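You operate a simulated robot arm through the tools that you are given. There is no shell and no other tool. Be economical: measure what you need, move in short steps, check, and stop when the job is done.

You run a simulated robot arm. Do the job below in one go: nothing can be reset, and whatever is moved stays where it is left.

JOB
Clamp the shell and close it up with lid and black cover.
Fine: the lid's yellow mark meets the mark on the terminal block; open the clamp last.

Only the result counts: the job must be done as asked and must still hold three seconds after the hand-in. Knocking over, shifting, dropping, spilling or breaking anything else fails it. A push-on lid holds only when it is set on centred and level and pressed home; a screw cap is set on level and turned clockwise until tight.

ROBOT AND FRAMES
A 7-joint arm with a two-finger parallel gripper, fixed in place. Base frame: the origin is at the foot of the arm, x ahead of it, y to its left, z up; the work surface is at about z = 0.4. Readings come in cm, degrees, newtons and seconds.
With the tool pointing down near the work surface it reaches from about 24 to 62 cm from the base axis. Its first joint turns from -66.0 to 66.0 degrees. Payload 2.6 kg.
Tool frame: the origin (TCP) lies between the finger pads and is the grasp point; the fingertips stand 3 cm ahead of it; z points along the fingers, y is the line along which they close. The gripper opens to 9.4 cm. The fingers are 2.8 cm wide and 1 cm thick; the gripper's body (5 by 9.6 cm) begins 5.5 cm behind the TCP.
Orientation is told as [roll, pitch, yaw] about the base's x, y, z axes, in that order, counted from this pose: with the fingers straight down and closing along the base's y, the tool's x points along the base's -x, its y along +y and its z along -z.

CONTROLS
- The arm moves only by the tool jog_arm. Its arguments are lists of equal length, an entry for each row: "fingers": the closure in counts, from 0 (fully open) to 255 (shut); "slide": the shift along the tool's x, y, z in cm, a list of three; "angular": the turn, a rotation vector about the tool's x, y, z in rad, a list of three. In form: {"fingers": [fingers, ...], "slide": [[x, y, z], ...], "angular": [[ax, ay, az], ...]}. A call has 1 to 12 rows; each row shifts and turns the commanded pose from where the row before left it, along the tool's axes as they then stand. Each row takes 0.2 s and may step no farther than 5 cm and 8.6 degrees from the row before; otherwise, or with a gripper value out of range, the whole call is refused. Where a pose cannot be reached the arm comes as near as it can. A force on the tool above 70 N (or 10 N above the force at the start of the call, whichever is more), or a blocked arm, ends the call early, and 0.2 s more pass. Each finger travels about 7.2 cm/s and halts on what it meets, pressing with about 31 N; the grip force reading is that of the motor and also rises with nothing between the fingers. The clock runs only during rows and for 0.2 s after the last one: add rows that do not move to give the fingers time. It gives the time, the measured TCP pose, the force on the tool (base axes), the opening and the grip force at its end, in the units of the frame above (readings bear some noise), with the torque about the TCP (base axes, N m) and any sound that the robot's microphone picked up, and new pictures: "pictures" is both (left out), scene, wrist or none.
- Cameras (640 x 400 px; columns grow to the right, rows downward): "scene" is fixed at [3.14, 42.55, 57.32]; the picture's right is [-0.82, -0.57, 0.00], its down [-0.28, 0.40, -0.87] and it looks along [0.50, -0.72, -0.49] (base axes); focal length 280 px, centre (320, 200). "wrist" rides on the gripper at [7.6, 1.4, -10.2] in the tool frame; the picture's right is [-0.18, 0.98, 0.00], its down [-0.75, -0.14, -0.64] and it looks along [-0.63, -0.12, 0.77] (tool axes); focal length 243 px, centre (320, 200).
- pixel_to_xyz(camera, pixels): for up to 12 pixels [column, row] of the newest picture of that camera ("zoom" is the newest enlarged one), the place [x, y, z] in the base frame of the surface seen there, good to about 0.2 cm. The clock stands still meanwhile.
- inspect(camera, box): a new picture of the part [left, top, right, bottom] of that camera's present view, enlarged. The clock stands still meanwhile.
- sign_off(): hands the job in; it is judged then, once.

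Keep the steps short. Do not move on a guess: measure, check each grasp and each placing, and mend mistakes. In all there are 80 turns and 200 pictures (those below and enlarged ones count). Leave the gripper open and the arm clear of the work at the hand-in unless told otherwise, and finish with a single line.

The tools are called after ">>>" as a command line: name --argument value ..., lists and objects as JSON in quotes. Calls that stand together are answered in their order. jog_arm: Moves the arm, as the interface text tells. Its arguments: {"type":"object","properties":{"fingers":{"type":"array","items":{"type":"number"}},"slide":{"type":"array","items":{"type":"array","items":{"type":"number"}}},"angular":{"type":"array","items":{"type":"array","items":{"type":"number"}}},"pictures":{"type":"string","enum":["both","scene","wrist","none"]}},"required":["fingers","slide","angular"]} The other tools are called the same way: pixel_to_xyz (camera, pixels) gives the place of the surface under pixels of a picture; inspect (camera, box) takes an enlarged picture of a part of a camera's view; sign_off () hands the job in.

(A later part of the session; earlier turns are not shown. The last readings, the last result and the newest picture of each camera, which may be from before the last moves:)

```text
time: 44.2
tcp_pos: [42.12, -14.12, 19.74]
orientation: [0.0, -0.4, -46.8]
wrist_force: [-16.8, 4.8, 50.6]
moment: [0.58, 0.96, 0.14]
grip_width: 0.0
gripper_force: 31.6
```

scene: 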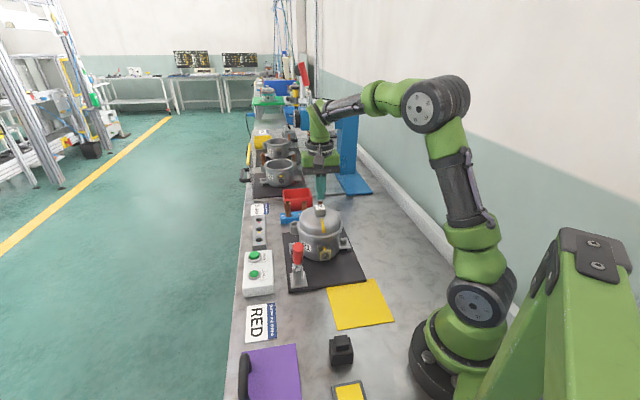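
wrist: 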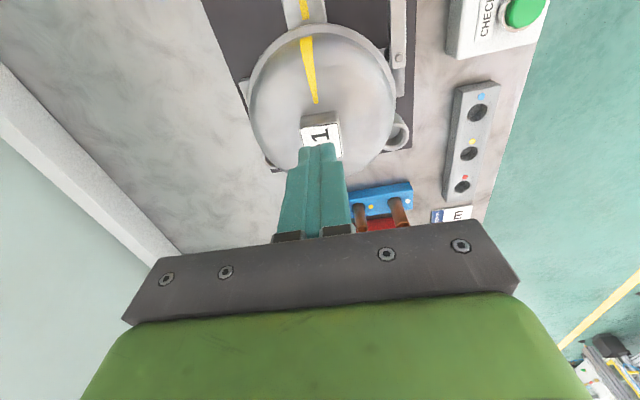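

>>> jog_arm --fingers '[255, 255, 255, 255]' --slide '[[0, 0, 0.15], [0, 0, 0.15], [0, 0, 0.15], [0, 0, 0]]' --angular '[[0, 0, 0], [0, 0, 0], [0, 0, 0], [0, 0, 0]]' --pictures "scene"

>>> inspect --camera "scene" --box '[290, 200, 350, 260]'

```text
time: 44.8
tcp_pos: [42.13, -14.18, 19.7]
orientation: [0.3, -0.9, -46.8]
wrist_force: [-2.0, 0.6, 6.4]
moment: [0.09, 0.15, 0.01]
grip_width: 0.0
gripper_force: 30.3
stopped in row 2: the force on the tool passed its limit at 72 N (the readings are from after the stop); the commanded pose is now the measured one
```

scene: 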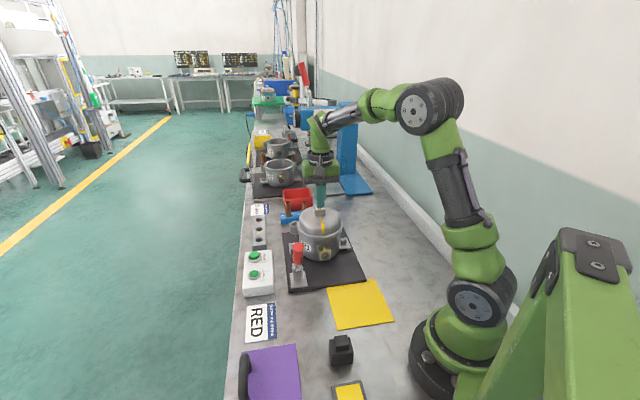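

```text
6.67 times, centred on (320, 230) of scene
```

zoom: 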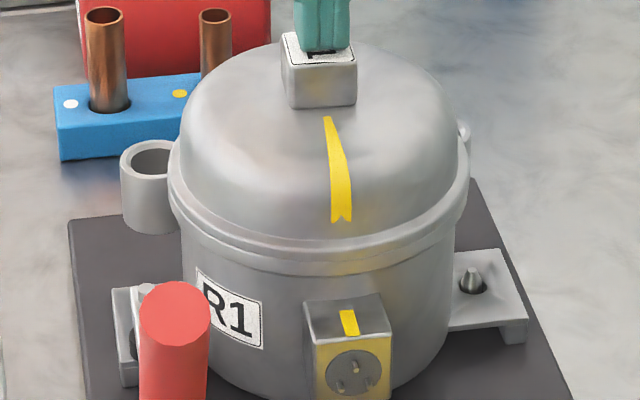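

No further travel at 72 N. I look closer at the seam.

>>> inspect --camera "scene" --box '[300, 222, 345, 250]'

>>> pixel_to_xyz --camera "zoom" --pixels '[[100, 95], [200, 155], [285, 170], [370, 160], [480, 100], [285, 190], [285, 205], [285, 215], [285, 225], [120, 160], [460, 165]]'

```text
14.22 times, centred on (322, 236) of scene
```

zoom: 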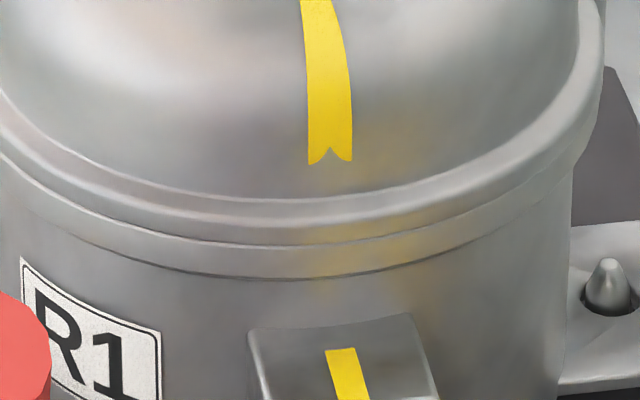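

```text
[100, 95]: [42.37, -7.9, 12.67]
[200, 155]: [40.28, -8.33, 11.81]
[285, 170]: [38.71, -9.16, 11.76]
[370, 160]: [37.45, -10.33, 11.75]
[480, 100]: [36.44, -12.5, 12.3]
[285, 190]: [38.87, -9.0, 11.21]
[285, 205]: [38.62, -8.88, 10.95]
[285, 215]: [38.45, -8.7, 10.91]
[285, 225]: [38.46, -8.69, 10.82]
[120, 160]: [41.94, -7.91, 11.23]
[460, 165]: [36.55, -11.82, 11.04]
```

The flange is flush with the rim, so the lid is home. Next the cover: I rise, straighten, and go above it for a close look.

>>> jog_arm --fingers '[255, 255, 255, 150, 60, 60, 60, 60, 60, 60, 60, 60]' --slide '[[0, 0, -3], [0, 0, -4], [4.1, 0.15, -2], [4.1, 0.15, 0], [4.1, 0.15, 0], [4.1, 0.15, 0], [4.1, 0.15, 0], [4.1, 0.15, 0], [4.1, 0.15, 0], [3.5, 0.15, 3], [0, 0, 3], [0, 0, 0]]' --angular '[[0, 0, 0], [0.015, 0.007, 0], [0, 0, 0], [0, 0, 0], [0, 0, 0], [0, 0, 0], [0, 0, 0], [0, 0, 0], [0, 0, 0], [0, 0, 0], [0, 0, 0], [0, 0, 0]]'

>>> inspect --camera "scene" --box '[280, 200, 360, 260]'

>>> inspect --camera "wrist" --box '[240, 60, 400, 260]'

```text
time: 47.4
tcp_pos: [20.89, 10.24, 22.41]
orientation: [-0.6, -0.3, -46.8]
wrist_force: [0.2, 0.6, 0.2]
moment: [0.01, 0.02, 0.0]
grip_width: 7.2
gripper_force: 0.0
```

scene: 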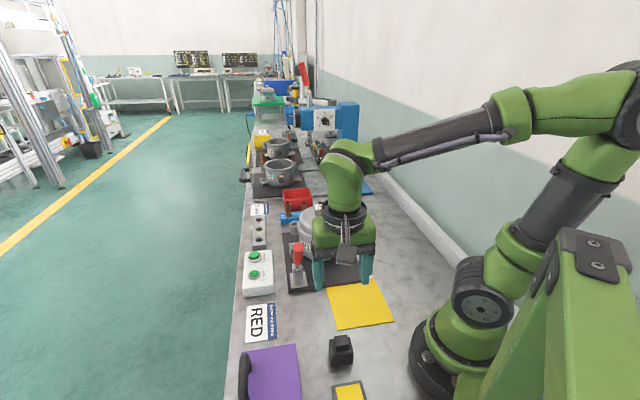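
wrist: 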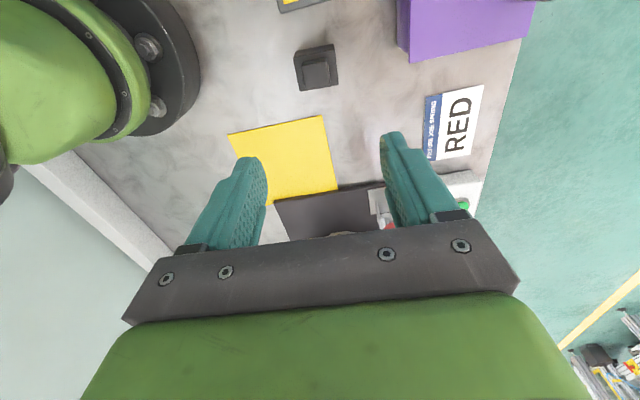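

```text
6.67 times, centred on (320, 230) of scene
```

zoom: 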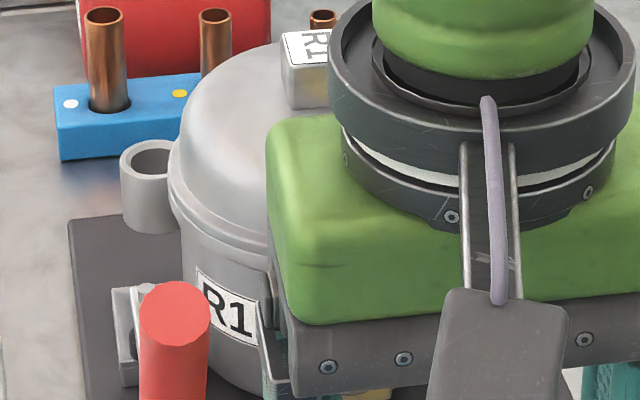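

```text
2.00 times, centred on (320, 160) of wrist
```

zoom: 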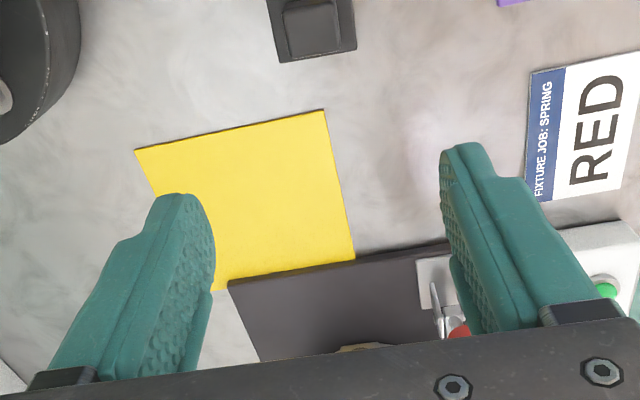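

I zoom on the cover in both views and measure it.

>>> inspect --camera "wrist" --box '[285, 35, 350, 100]'

>>> pixel_to_xyz --camera "wrist" --pixels '[[295, 52], [333, 45], [337, 84], [300, 90], [303, 65], [327, 60], [328, 82], [306, 84], [316, 72], [310, 30], [270, 90], [360, 100]]'

>>> inspect --camera "scene" --box '[320, 325, 365, 375]'

>>> pixel_to_xyz --camera "zoom" --pixels '[[265, 115], [385, 105], [405, 195], [280, 215], [290, 190], [400, 250], [260, 330], [415, 310], [330, 130], [345, 195], [330, 280], [330, 225]]'

```text
6.15 times, centred on (318, 68) of wrist
```

zoom: 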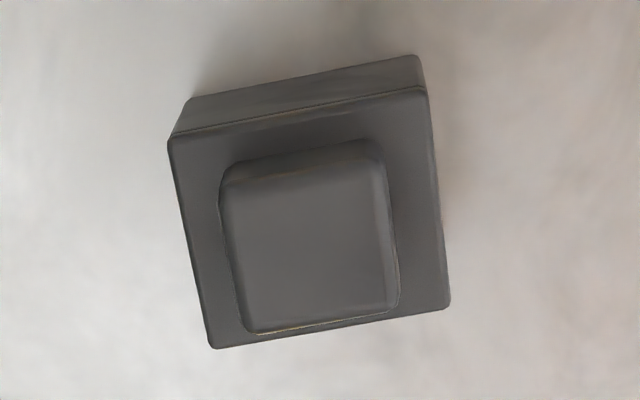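

```text
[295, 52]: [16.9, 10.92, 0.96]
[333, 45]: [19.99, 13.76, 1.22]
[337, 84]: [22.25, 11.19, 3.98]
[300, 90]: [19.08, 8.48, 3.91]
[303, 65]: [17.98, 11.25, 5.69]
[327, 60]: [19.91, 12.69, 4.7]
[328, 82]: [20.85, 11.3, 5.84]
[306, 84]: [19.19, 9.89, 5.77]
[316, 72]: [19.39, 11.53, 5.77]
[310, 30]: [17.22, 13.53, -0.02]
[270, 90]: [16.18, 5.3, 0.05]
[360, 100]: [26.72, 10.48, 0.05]
```

```text
8.00 times, centred on (342, 350) of scene
```

zoom: 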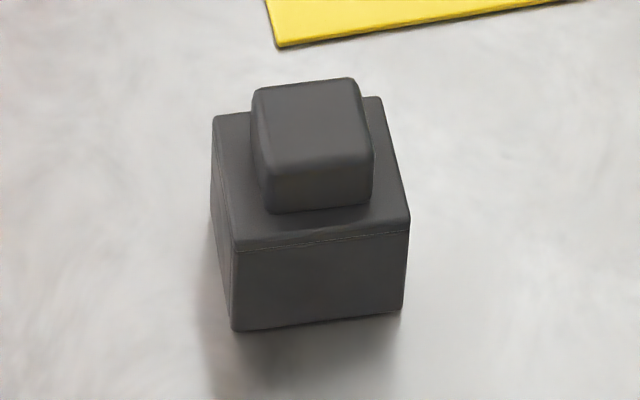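

```text
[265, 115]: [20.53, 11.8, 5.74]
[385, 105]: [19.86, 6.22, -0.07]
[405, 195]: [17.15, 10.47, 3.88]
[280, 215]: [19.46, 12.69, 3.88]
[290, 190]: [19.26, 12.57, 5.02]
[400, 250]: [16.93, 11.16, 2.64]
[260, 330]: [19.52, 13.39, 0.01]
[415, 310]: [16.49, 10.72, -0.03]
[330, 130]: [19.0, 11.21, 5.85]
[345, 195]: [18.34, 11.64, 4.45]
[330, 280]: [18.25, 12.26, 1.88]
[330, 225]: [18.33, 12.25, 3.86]
```

The cover is a box about 4 cm wide and 3.9 cm high with a knob on top (z 3.9–5.8), so its opening faces the table. It must go on horizontally with the tool pointing at the shell. Before gripping, I test in free air that this pose is reachable. First I move to open space and yaw to +43°.

>>> jog_arm --fingers '[60, 60, 60, 60, 60, 60, 60, 60, 60, 60, 60, 60]' --slide '[[-3.95, -0.22, -1.8], [-3.95, -0.22, -1.8], [-3.95, -0.22, -1.8], [-3.95, -0.22, -1.8], [0, 0, 0], [0, 0, 0], [0, 0, 0], [0, 0, 0], [0, 0, 0], [0, 0, 0], [0, 0, 0], [0, 0, 0]]' --angular '[[0, 0, -0.13], [0, 0, -0.13], [0, 0, -0.13], [0, 0, -0.13], [0, 0, -0.131], [0, 0, -0.131], [0, 0, -0.131], [0, 0, -0.131], [0, 0, -0.131], [0, 0, -0.131], [0, 0, -0.131], [0, 0, -0.131]]' --pictures "none"

```text
time: 50.0
tcp_pos: [33.11, 0.26, 29.79]
orientation: [-0.3, 0.6, 43.3]
wrist_force: [-0.2, 0.9, 0.6]
moment: [-0.01, 0.04, 0.0]
grip_width: 7.17
gripper_force: 0.1
```

Now the pitch test: rotate about tool x by 90° in free air.

>>> jog_arm --fingers '[60, 60, 60, 60, 60, 60, 60, 60, 60, 60, 60, 60]' --slide '[[0, 0, 0], [0, 0, 0], [0, 0, 0], [0, 0, 0], [0, 0, 0], [0, 0, 0], [0, 0, 0], [0, 0, 0], [0, 0, 0], [0, 0, 0], [0, 0, 0], [0, 0, 0]]' --angular '[[0.1427, 0, 0], [0.1427, 0, 0], [0.1427, 0, 0], [0.1427, 0, 0], [0.1427, 0, 0], [0.1427, 0, 0], [0.1427, 0, 0], [0.1427, 0, 0], [0.1427, 0, 0], [0.1427, 0, 0], [0.1427, 0, 0], [0, 0, 0]]'

```text
time: 52.5
tcp_pos: [33.14, 0.4, 29.68]
orientation: [-90.5, 0.6, 43.1]
wrist_force: [0.1, -0.3, -0.1]
moment: [0.02, 0.0, -0.01]
grip_width: 7.17
gripper_force: 0.1
```

scene: 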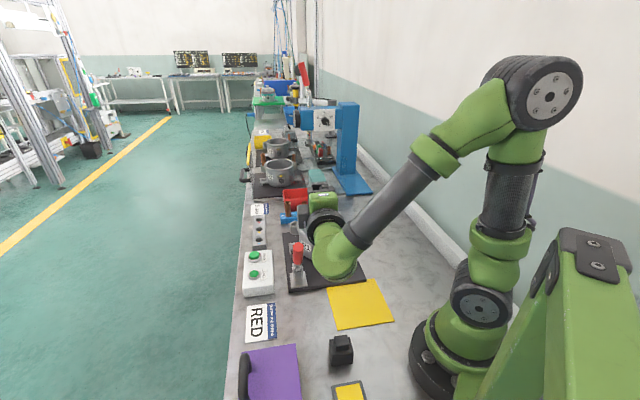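
wrist: 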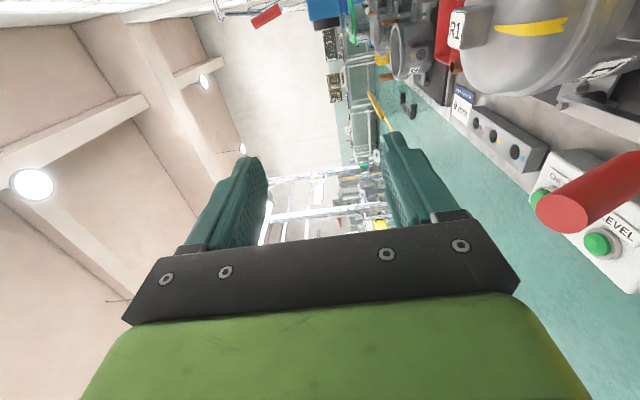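

The horizontal pose is reachable at height. Now I test it low: align with the block's axis, stand off, and descend to z ≈ 10.

>>> jog_arm --fingers '[60, 60, 60, 60, 60, 60, 60]' --slide '[[1.6, 0, -1.2], [1.6, 0, -1.2], [0, 4, 0], [0, 4, 0], [0, 4, 0], [0, 4, 0], [0, 3, 0]]' --angular '[[0, 0, 0], [0, 0, 0], [0, 0, 0], [0, 0, 0], [0, 0, 0], [0, 0, 0], [0, 0, 0]]'

```text
time: 54.1
tcp_pos: [30.25, 0.8, 10.95]
orientation: [-90.3, 0.7, 43.1]
wrist_force: [0.3, 0.2, 0.5]
moment: [0.01, 0.01, -0.01]
grip_width: 7.21
gripper_force: 0.0
out of reach, approached as far as the arm can: row 3, 4
```

scene: 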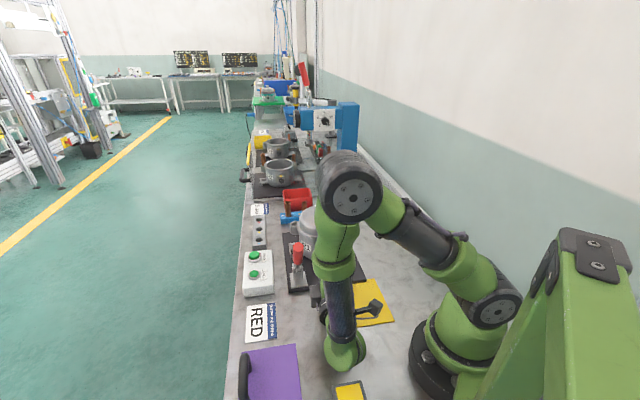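
wrist: 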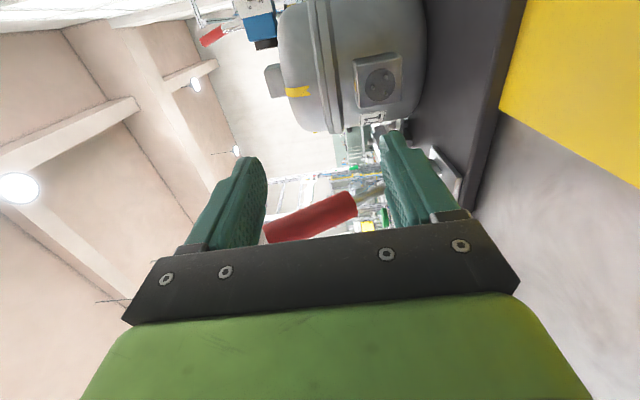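

It reaches that pose; the arm swapped its elbow configuration on the way. The terminal block's axis view is good. The wrist now hangs near the cover, so I raise 3 cm and tilt back to vertical from here.

>>> jog_arm --fingers '[60, 60, 60, 60, 60, 60, 60, 60, 60, 60, 60, 60]' --slide '[[0, -3, 0], [0, 0, 0], [0, 0, 0], [0, 0, 0], [0, 0, 0], [0, 0, 0], [0, 0, 0], [0, 0, 0], [0, 0, 0], [0, 0, 0], [0, 0, 0], [0, 0, 0]]' --angular '[[0, 0, 0], [-0.1427, 0, 0], [-0.1427, 0, 0], [-0.1427, 0, 0], [-0.1427, 0, 0], [-0.1427, 0, 0], [-0.1427, 0, 0], [-0.1427, 0, 0], [-0.1427, 0, 0], [-0.1427, 0, 0], [-0.1427, 0, 0], [-0.1427, 0, 0]]'

```text
time: 56.8
tcp_pos: [30.36, 0.77, 13.97]
orientation: [-0.3, 0.5, 43.1]
wrist_force: [0.6, -0.2, -0.1]
moment: [0.01, -0.02, 0.01]
grip_width: 7.21
gripper_force: 0.1
```

scene: 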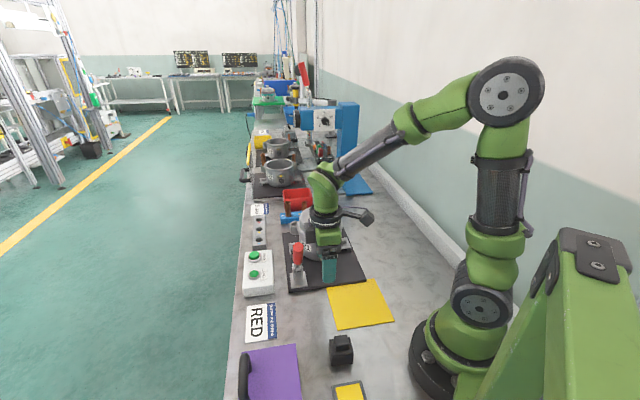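
wrist: 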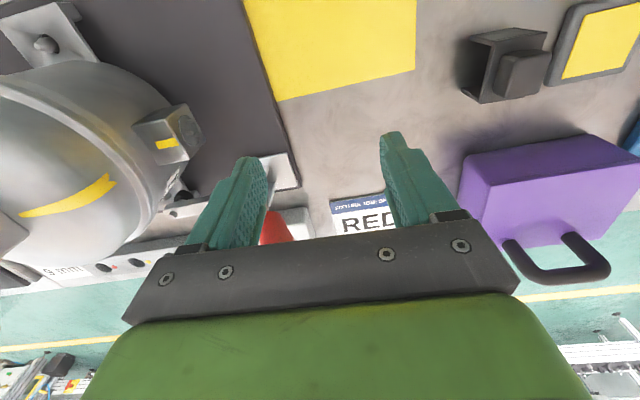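

Cover untouched. In this view its left side looks hollow, so I zoom in.

>>> inspect --camera "wrist" --box '[440, 10, 570, 120]'

>>> inspect --camera "wrist" --box '[120, 90, 220, 200]'

```text
3.64 times, centred on (505, 65) of wrist
```

zoom: 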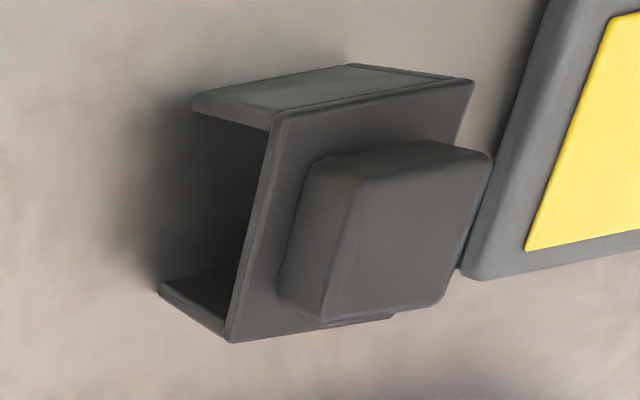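

```text
3.64 times, centred on (170, 145) of wrist
```

zoom: 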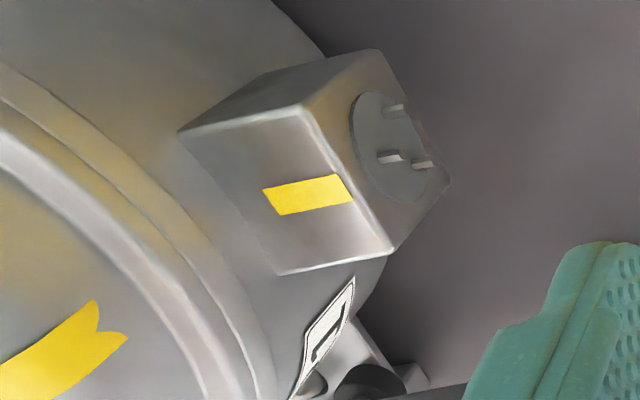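

This changes the plan. The cover is open on the shell side and at the bottom, and closed at the top, sides and front. So it can be lowered vertically over the block, and it already faces the right way. I measure the cover and the block.

>>> pixel_to_xyz --camera "zoom" --pixels '[[185, 135], [300, 112], [370, 55], [275, 268], [388, 250], [268, 190], [345, 178], [285, 213], [350, 200], [400, 108], [388, 158], [420, 166]]'

>>> inspect --camera "wrist" --box '[440, 10, 570, 120]'

>>> pixel_to_xyz --camera "zoom" --pixels '[[282, 116], [466, 84], [231, 336], [390, 317], [338, 160], [485, 158], [325, 315], [440, 295], [165, 292], [198, 106], [190, 200], [220, 250]]'

```text
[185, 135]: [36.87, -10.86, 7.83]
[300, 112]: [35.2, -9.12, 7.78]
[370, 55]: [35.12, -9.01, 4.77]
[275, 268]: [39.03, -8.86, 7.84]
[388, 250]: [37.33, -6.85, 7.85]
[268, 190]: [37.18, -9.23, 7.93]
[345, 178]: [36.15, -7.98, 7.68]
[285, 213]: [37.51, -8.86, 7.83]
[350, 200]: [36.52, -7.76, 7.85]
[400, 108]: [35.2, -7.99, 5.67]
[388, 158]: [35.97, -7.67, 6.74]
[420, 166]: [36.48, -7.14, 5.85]
```

```text
3.64 times, centred on (505, 65) of wrist
```

zoom: 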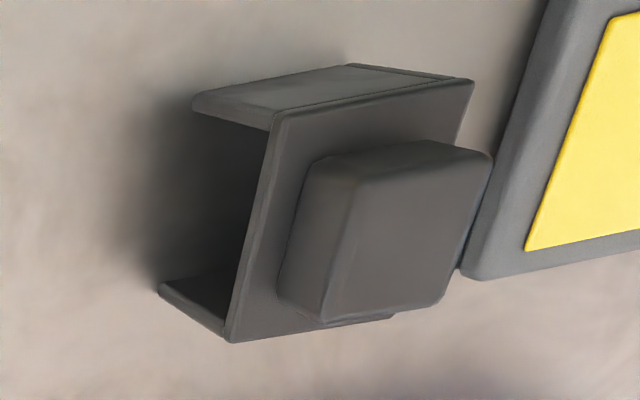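

```text
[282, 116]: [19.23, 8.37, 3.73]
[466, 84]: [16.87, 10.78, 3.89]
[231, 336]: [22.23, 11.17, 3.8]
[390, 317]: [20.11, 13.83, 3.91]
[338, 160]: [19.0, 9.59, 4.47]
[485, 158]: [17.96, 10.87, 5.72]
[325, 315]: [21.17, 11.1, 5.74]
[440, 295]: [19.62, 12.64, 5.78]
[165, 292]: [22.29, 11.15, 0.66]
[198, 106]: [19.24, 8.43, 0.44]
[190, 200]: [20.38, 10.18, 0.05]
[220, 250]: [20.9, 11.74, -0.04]
```

Bottom confirmed open. The cover is 4.1 wide and 3.4 deep, facing 133°, with its knob at (19.57, 11.0). The block is 3.1 wide, its top at 7.85, its outer edge 8.4 cm from the shell axis and its pins reaching about 9.15. I'll grip the knob with fingers closing crosswise (yaw -47) and set the cover from above. Moving over it now.

>>> jog_arm --fingers '[60, 60, 60, 60, 60, 60, 60, 60, 60, 60, 60, 60]' --slide '[[0.23, 3.76, -1.5], [0.23, 3.76, -1.5], [0.23, 3.76, -1], [0.23, 3.76, 0], [0, 0, 0], [0, 0, 0], [0, 0, 0], [0, 0, 0], [0, 0, 0], [0, 0, 0], [0, 0, 0], [0, 0, 0]]' --angular '[[0, 0, 0], [0, 0, 0], [0, 0, 0], [0, 0, 0], [0, 0, 0.142], [0, 0, 0.142], [0, 0, 0.142], [0, 0, 0.142], [0, 0, 0.142], [0, 0, 0.142], [0, 0, 0.142], [0, 0, 0.142]]' --pictures "none"

>>> jog_arm --fingers '[60, 60, 60, 60, 60]' --slide '[[0, 0, 0], [0, 0, 0], [0, 0, 0], [0, 0, 3], [0, 0, 0]]' --angular '[[0, 0, 0.142], [0, 0, 0.142], [0, 0, 0.146], [0, 0, 0], [0, 0, 0]]'

```text
time: 59.4
tcp_pos: [19.14, 11.06, 17.95]
orientation: [-0.7, 0.1, -22.1]
wrist_force: [-0.4, -0.6, 0.1]
moment: [-0.04, 0.01, -0.01]
grip_width: 7.17
gripper_force: 0.1
```

```text
time: 60.5
tcp_pos: [19.18, 11.18, 14.9]
orientation: [-0.6, -0.3, -46.6]
wrist_force: [0.2, -0.5, -0.4]
moment: [0.0, 0.0, 0.02]
grip_width: 7.19
gripper_force: 0.0
```

scene: 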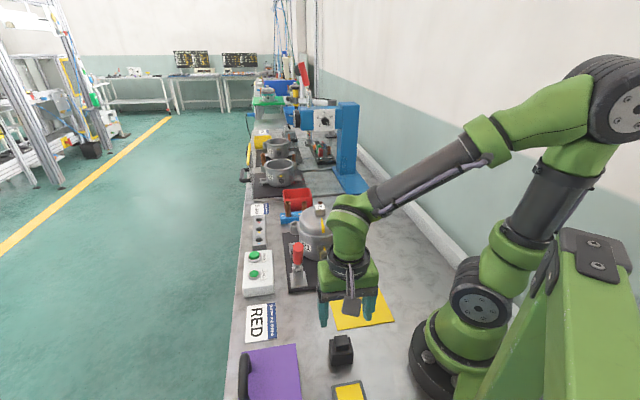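
wrist: 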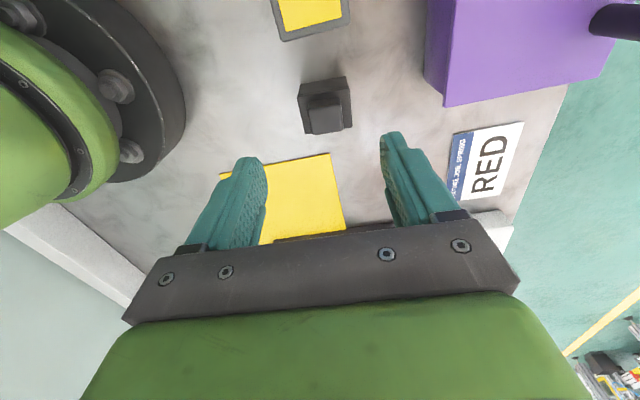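

Over the cover and reachable. I trim and lower to z ≈ 10, then check the knob position.

>>> jog_arm --fingers '[60, 60, 60]' --slide '[[-0.15, 0.16, 2.4], [0, 0, 2.4], [0, 0, 0]]' --angular '[[0, 0, 0], [0, 0, 0], [0, 0, 0]]'

>>> inspect --camera "wrist" --box '[250, 90, 400, 220]'

```text
time: 61.4
tcp_pos: [19.45, 10.97, 9.95]
orientation: [-0.6, -0.3, -46.6]
wrist_force: [-0.4, 0.2, 0.6]
moment: [0.01, 0.0, 0.02]
grip_width: 7.14
gripper_force: 0.1
```

scene: 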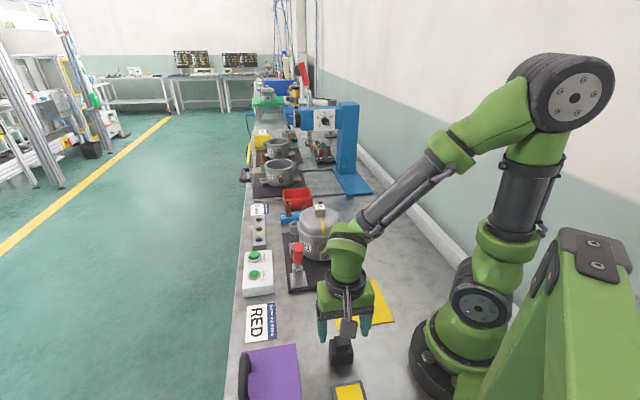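
wrist: 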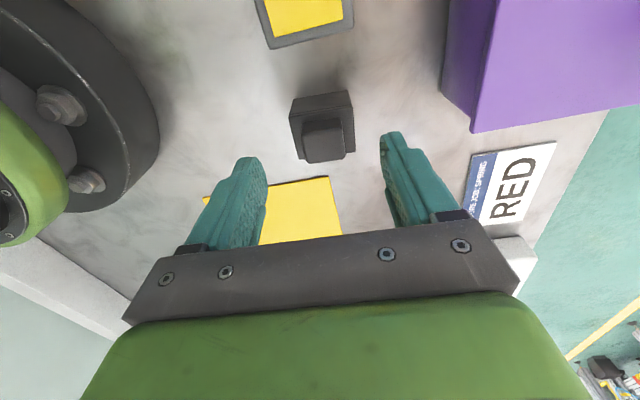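

```text
3.08 times, centred on (325, 155) of wrist
```

zoom: 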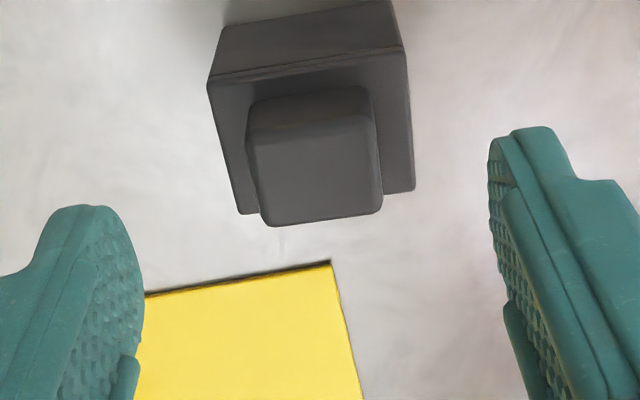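

>>> pixel_to_xyz --camera "zoom" --pixels '[[256, 145], [366, 128], [376, 205], [268, 218], [315, 175], [212, 90], [400, 55], [410, 185], [242, 208]]'

```text
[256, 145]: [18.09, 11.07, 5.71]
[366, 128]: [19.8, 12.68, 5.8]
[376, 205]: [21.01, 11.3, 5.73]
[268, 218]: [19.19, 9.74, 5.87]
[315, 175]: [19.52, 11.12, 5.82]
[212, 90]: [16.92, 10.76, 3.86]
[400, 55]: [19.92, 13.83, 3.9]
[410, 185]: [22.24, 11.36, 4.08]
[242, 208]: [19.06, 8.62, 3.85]
```

Knob centre (19.52, 11.2). I trim, lower to z ≈ 7.1 with the tips just above the box top, and grip.

>>> jog_arm --fingers '[60, 60, 60, 60, 255, 255, 255, 255]' --slide '[[0.37, 0.21, 0], [0, 0, 1.4], [0, 0, 1.4], [0, 0, 0], [0, 0, 0], [0, 0, 0], [0, 0, 0], [0, 0, 0]]' --angular '[[-0.003, 0.011, 0], [0, 0, 0], [0, 0, 0], [0, 0, 0], [0, 0, 0], [0, 0, 0], [0, 0, 0], [0, 0, 0]]'

```text
time: 63.1
tcp_pos: [19.41, 11.53, 7.17]
orientation: [-0.4, 0.3, -46.7]
wrist_force: [0.4, 0.0, 0.9]
moment: [-0.04, 0.0, 0.02]
grip_width: 2.68
gripper_force: 30.6
```

scene: 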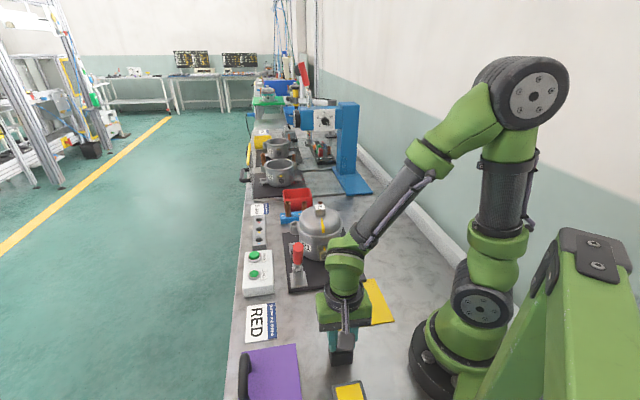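
wrist: 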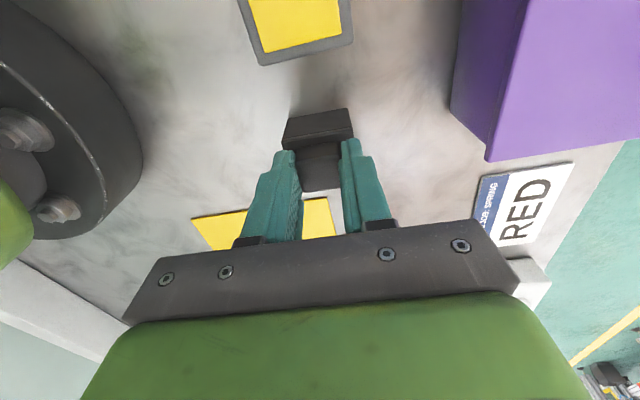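

Gripped (2.68), with the cover centre 0.32 cm inward of the TCP. I lift and check.

>>> jog_arm --fingers '[255, 255, 255, 255, 255]' --slide '[[0, 0, -1], [0, 0, -3.5], [0, 0, -4.5], [0, 0, -4.5], [0, 0, 0]]' --angular '[[0, 0, 0], [0, 0, 0], [0, 0, 0], [0, 0, 0], [0, 0, 0]]' --pictures "none"

>>> jog_arm --fingers '[255, 255, 255, 255, 255, 255, 255, 255]' --slide '[[-3.55, -0.13, -0.2], [-3.55, -0.13, -0.2], [-3.55, -0.13, -0.1], [-3.55, -0.13, 0], [-3.55, -0.13, 0], [-3.55, -0.13, 0], [-3.5, -0.12, 0], [0, 0, 0]]' --angular '[[0, 0, 0], [0, 0, 0], [0, 0, 0], [0, 0, 0], [0, 0, 0], [0, 0, 0], [0, 0, 0], [0, 0, 0]]'

>>> inspect --camera "scene" --box '[290, 200, 350, 260]'

>>> inspect --camera "wrist" --box '[240, 80, 400, 240]'

```text
time: 64.3
tcp_pos: [19.27, 11.31, 21.18]
orientation: [-0.4, 0.2, -46.6]
wrist_force: [-0.6, 0.0, 0.3]
moment: [-0.03, 0.0, -0.03]
grip_width: 2.68
gripper_force: 31.4
```

```text
time: 66.2
tcp_pos: [35.66, -7.04, 21.29]
orientation: [-0.5, 0.3, -46.7]
wrist_force: [-0.4, -0.2, 0.5]
moment: [-0.02, 0.0, 0.01]
grip_width: 2.69
gripper_force: 31.2
```

scene: 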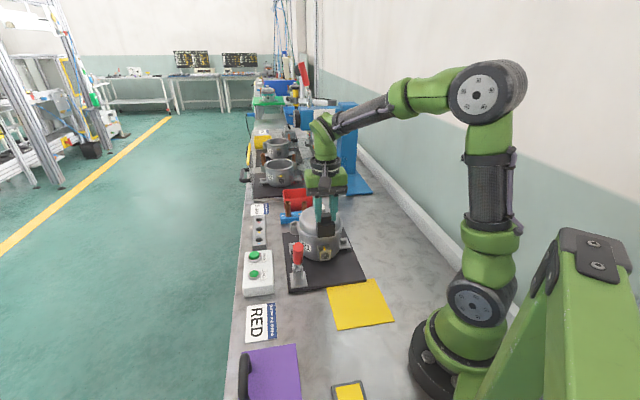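
wrist: 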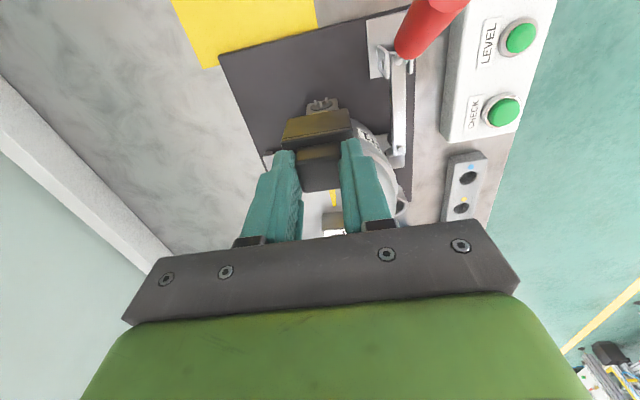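

```text
6.67 times, centred on (320, 230) of scene
```

zoom: 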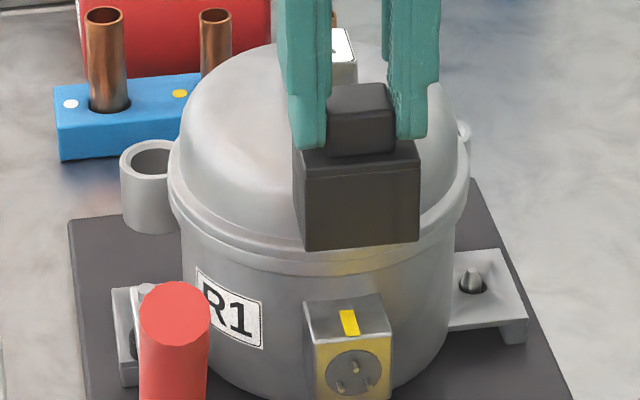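

```text
2.50 times, centred on (320, 160) of wrist
```

zoom: 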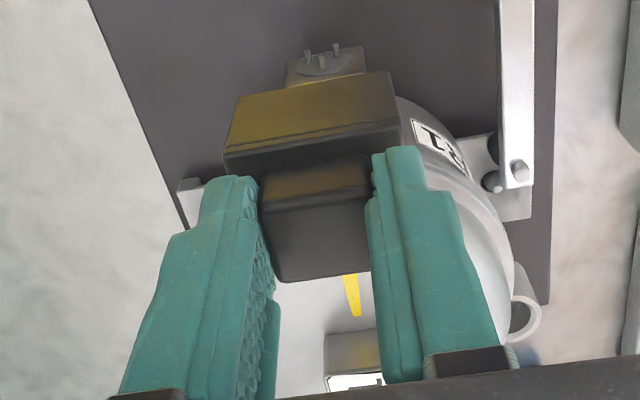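

I measure the cover's front edges and the block to align laterally.

>>> pixel_to_xyz --camera "zoom" --pixels '[[230, 148], [396, 126], [245, 100], [386, 76], [230, 170], [292, 65], [360, 50], [310, 52], [336, 48], [322, 62]]'

>>> inspect --camera "scene" --box '[290, 200, 350, 260]'

>>> pixel_to_xyz --camera "zoom" --pixels '[[308, 172], [417, 164], [312, 245], [417, 238], [297, 150], [312, 336], [384, 334], [306, 305], [376, 294], [317, 342], [391, 335], [349, 322]]'

```text
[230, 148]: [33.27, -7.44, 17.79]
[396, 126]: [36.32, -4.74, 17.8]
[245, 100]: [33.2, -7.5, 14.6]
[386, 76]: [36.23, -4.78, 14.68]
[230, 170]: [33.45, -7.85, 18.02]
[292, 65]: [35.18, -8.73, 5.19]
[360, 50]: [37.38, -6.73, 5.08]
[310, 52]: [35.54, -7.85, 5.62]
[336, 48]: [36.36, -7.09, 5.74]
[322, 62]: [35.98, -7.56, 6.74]
```

```text
6.67 times, centred on (320, 230) of scene
```

zoom: 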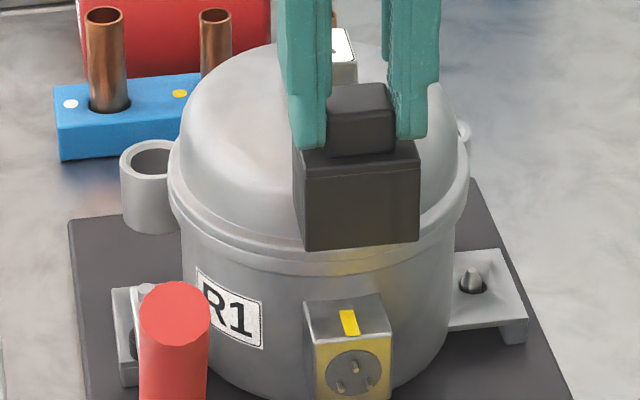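

```text
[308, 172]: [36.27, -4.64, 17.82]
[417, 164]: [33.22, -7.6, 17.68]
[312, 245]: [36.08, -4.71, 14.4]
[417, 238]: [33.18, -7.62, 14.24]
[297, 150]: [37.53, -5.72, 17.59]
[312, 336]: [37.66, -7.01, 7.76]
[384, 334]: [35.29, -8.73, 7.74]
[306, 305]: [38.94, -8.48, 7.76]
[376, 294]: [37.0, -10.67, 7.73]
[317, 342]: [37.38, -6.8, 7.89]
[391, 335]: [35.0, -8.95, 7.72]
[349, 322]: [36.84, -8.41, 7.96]
```

The cover is centred laterally within 0.06 cm, its front at 10.77 from the axis. I move it 0.67 inward (front wall at 10.1, clear of the pins at 9.1) and lower to just above the block.

>>> jog_arm --fingers '[255, 255, 255, 255, 255]' --slide '[[-0.67, -0.06, 0], [0, 0, 2], [0, 0, 2], [0, 0, 1.5], [0, 0, 0]]' --angular '[[0, 0, 0], [0, 0, 0], [0, 0, 0], [0, 0, 0], [0, 0, 0]]'

>>> inspect --camera "scene" --box '[290, 205, 350, 265]'

>>> pixel_to_xyz --camera "zoom" --pixels '[[310, 230], [415, 225], [318, 300], [412, 295], [312, 265], [414, 260], [297, 205]]'

```text
time: 67.3
tcp_pos: [36.24, -7.71, 15.74]
orientation: [-0.5, 0.2, -46.6]
wrist_force: [-0.2, 0.4, -0.9]
moment: [0.0, 0.0, 0.01]
grip_width: 2.7
gripper_force: 31.1
```

scene: 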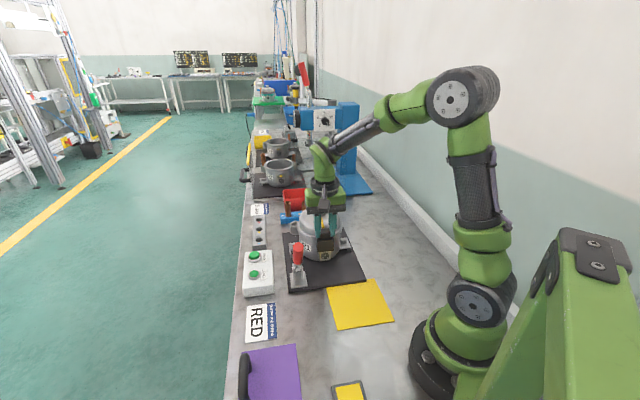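
wrist: 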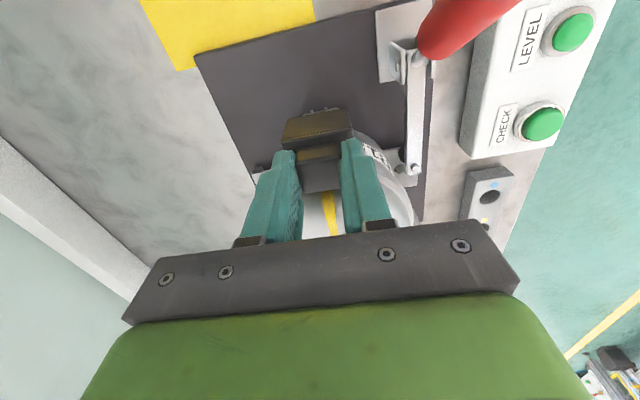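

```text
6.67 times, centred on (320, 235) of scene
```

zoom: 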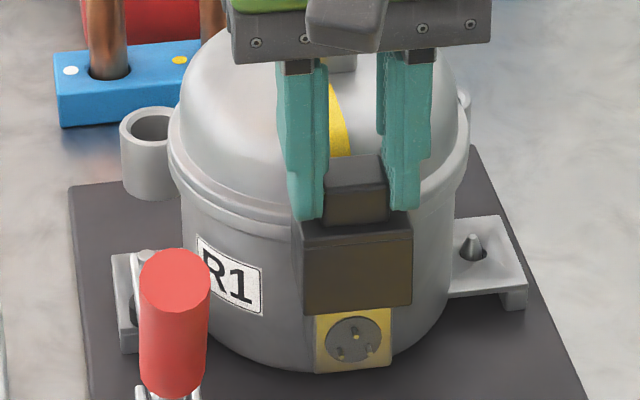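

```text
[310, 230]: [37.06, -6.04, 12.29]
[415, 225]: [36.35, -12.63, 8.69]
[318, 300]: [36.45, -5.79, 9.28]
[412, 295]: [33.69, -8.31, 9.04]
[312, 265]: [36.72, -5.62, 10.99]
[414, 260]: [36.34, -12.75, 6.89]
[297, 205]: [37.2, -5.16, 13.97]
```

No contact. Cover and block line up sideways. I move 0.15 outward for rim clearance and lower in small steps.

>>> jog_arm --fingers '[255, 255, 255, 255, 255]' --slide '[[0.15, 0.02, 0.4], [0, 0, 0.5], [0, 0, 0.5], [0, 0, 0.5], [0, 0, 0]]' --angular '[[0, 0, 0], [0, 0, 0], [0, 0, 0], [0, 0, 0], [0, 0, 0]]' --pictures "none"

>>> inspect --camera "scene" --box '[290, 205, 350, 265]'

```text
time: 68.5
tcp_pos: [36.06, -7.55, 13.87]
orientation: [-0.4, 0.3, -46.8]
wrist_force: [0.8, 0.0, 0.1]
moment: [-0.02, -0.02, -0.01]
grip_width: 2.66
gripper_force: 31.0
```

```text
6.67 times, centred on (320, 235) of scene
```

zoom: 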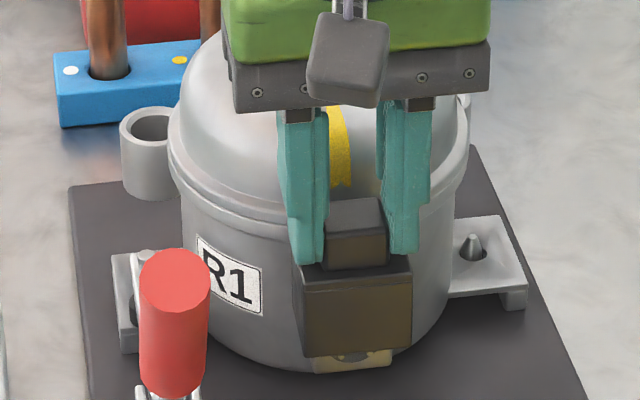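

It slides over the block with no force. I continue down toward z ≈ 11.5.

>>> jog_arm --fingers '[255, 255, 255, 255, 255, 255, 255]' --slide '[[0, 0, 0.5], [0, 0, 0.5], [0, 0, 0.5], [0, 0, 0.4], [0, 0, 0.2], [0, 0, 0.2], [0, 0, 0]]' --angular '[[0, 0, 0], [0, 0, 0], [0, 0, 0], [0, 0, 0], [0, 0, 0], [0, 0, 0], [0, 0, 0]]' --pictures "none"

>>> inspect --camera "scene" --box '[290, 205, 350, 265]'

```text
time: 70.2
tcp_pos: [36.11, -7.61, 11.56]
orientation: [-0.5, 0.2, -46.7]
wrist_force: [-14.0, -3.8, 24.1]
moment: [-0.18, 0.15, 0.34]
grip_width: 2.68
gripper_force: 31.0
```

```text
6.67 times, centred on (320, 235) of scene
```

zoom: 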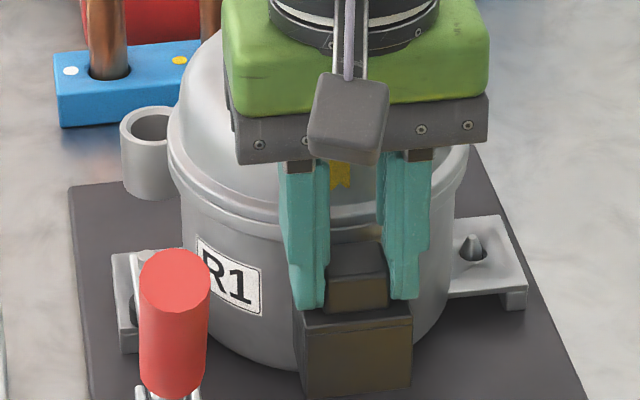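

The cover rests on the block: 24 N at z = 11.56, about where expected. I ease the load and push it inward gently until it stops.

>>> jog_arm --fingers '[255, 255, 255, 255, 255]' --slide '[[0, -0.08, -0.12], [-0.15, 0, 0], [-0.15, 0, 0], [-0.15, 0, 0], [0, 0, 0]]' --angular '[[0, 0, 0], [0, 0, 0], [0, 0, 0], [0, 0, 0], [0, 0, 0]]' --pictures "none"

```text
time: 71.3
tcp_pos: [36.37, -7.7, 11.52]
orientation: [-0.5, 0.6, -46.7]
wrist_force: [-16.1, 7.1, 2.5]
moment: [0.5, 0.48, 0.4]
grip_width: 2.67
gripper_force: 31.2
```

16 N outward resistance after about 0.25 cm. I push a little more to see if that is the stop.

>>> jog_arm --fingers '[255, 255, 255, 255]' --slide '[[-0.12, -0.05, 0], [-0.12, 0, 0], [-0.1, 0, 0], [0, 0, 0]]' --angular '[[0, 0, 0], [0, 0, 0], [0, 0, 0], [0, 0, 0]]' --pictures "both"

>>> inspect --camera "scene" --box '[290, 205, 350, 265]'

>>> inspect --camera "wrist" --box '[240, 80, 400, 240]'

```text
time: 72.3
tcp_pos: [36.43, -7.87, 11.43]
orientation: [-0.5, 0.6, -46.7]
wrist_force: [-14.4, 15.8, 3.9]
moment: [0.41, 0.22, 0.74]
grip_width: 2.68
gripper_force: 31.0
```

scene: 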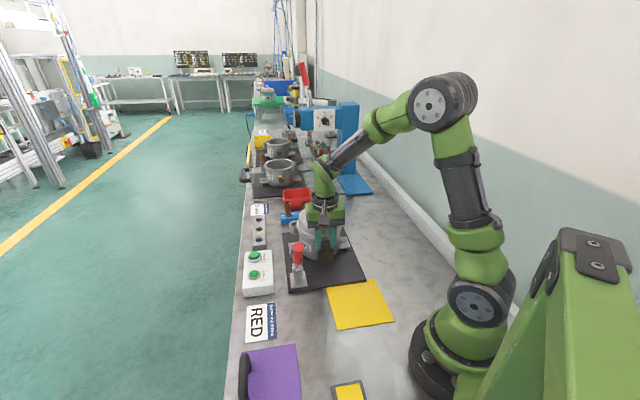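
wrist: 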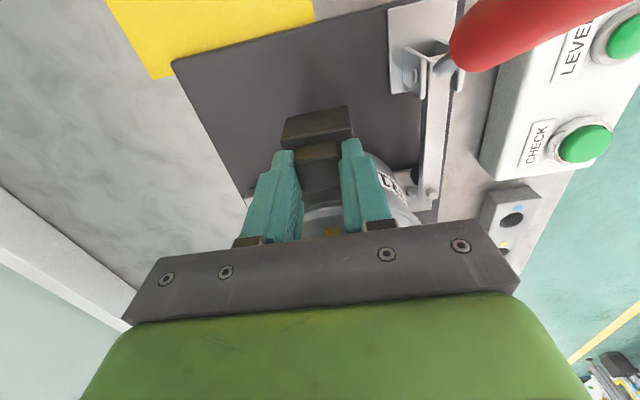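

```text
6.67 times, centred on (320, 235) of scene
```

zoom: 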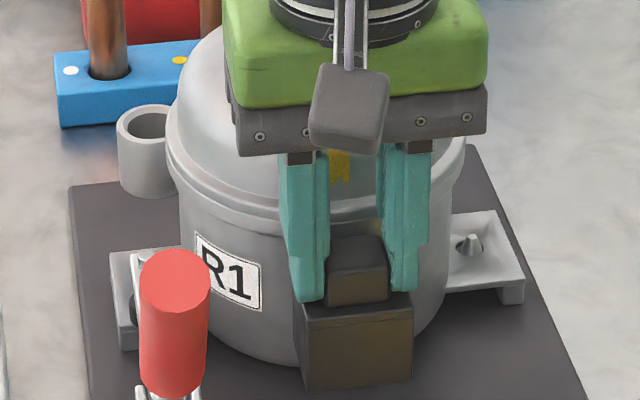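

```text
2.50 times, centred on (320, 160) of wrist
```

zoom: 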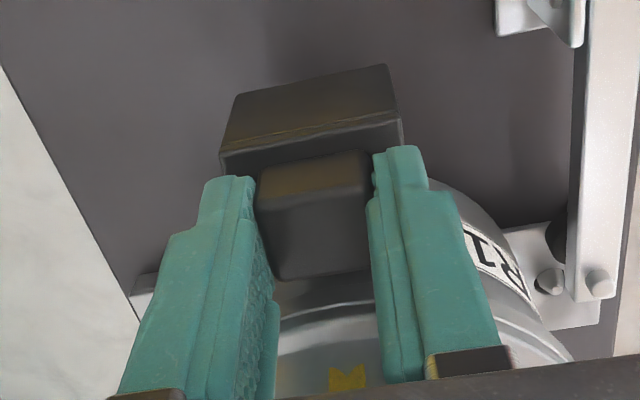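

Stop found (21 N), but the shell appears to have moved by about 0.1 cm under the push. I relax the force at once and compare.

>>> jog_arm --fingers '[255, 255, 255]' --slide '[[0.25, 0, 0], [0.15, 0.05, 0], [0, 0, 0]]' --angular '[[0, 0, 0], [0, 0, 0], [0, 0, 0]]' --pictures "none"

>>> inspect --camera "scene" --box '[290, 205, 350, 265]'

```text
time: 73.2
tcp_pos: [36.22, -7.85, 11.45]
orientation: [-0.3, 0.2, -46.8]
wrist_force: [-0.2, 0.7, 0.1]
moment: [0.0, -0.01, -0.04]
grip_width: 2.69
gripper_force: 31.1
```

```text
6.67 times, centred on (320, 235) of scene
```

zoom: 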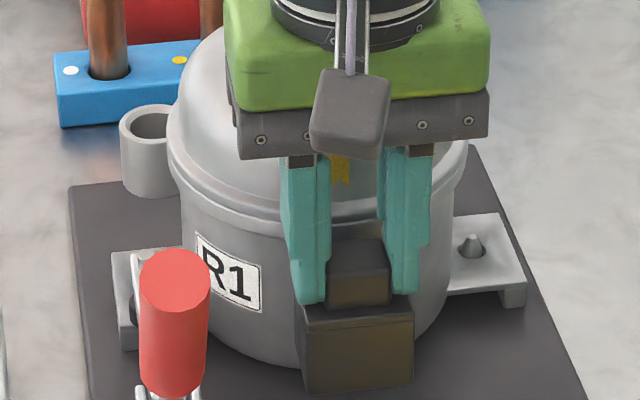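

The shell has sprung back and the force is zero. The cover is inward at its stop. Now I press down gently to seat it.

>>> jog_arm --fingers '[255, 255, 255, 255]' --slide '[[0, 0, 0.15], [0, 0, 0.15], [0, 0, 0.1], [0, 0, 0]]' --angular '[[0, 0, 0], [0, 0, 0], [0, 0, 0], [0, 0, 0]]' --pictures "none"

>>> inspect --camera "scene" --box '[290, 205, 350, 265]'

```text
time: 74.2
tcp_pos: [36.31, -7.83, 11.27]
orientation: [-0.4, 0.2, -46.6]
wrist_force: [-18.1, 1.9, 37.7]
moment: [-0.33, -0.12, 0.36]
grip_width: 2.68
gripper_force: 31.1
```

```text
6.67 times, centred on (320, 235) of scene
```

zoom: 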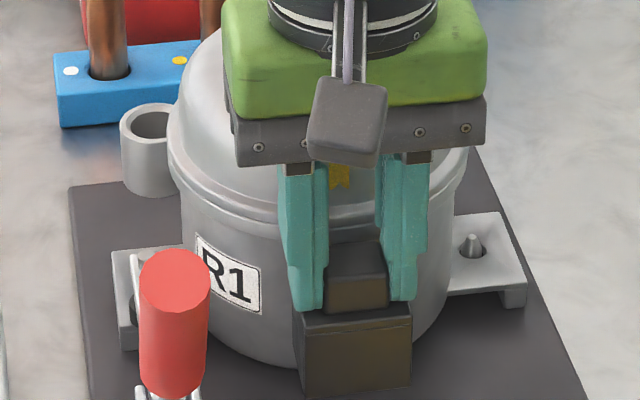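

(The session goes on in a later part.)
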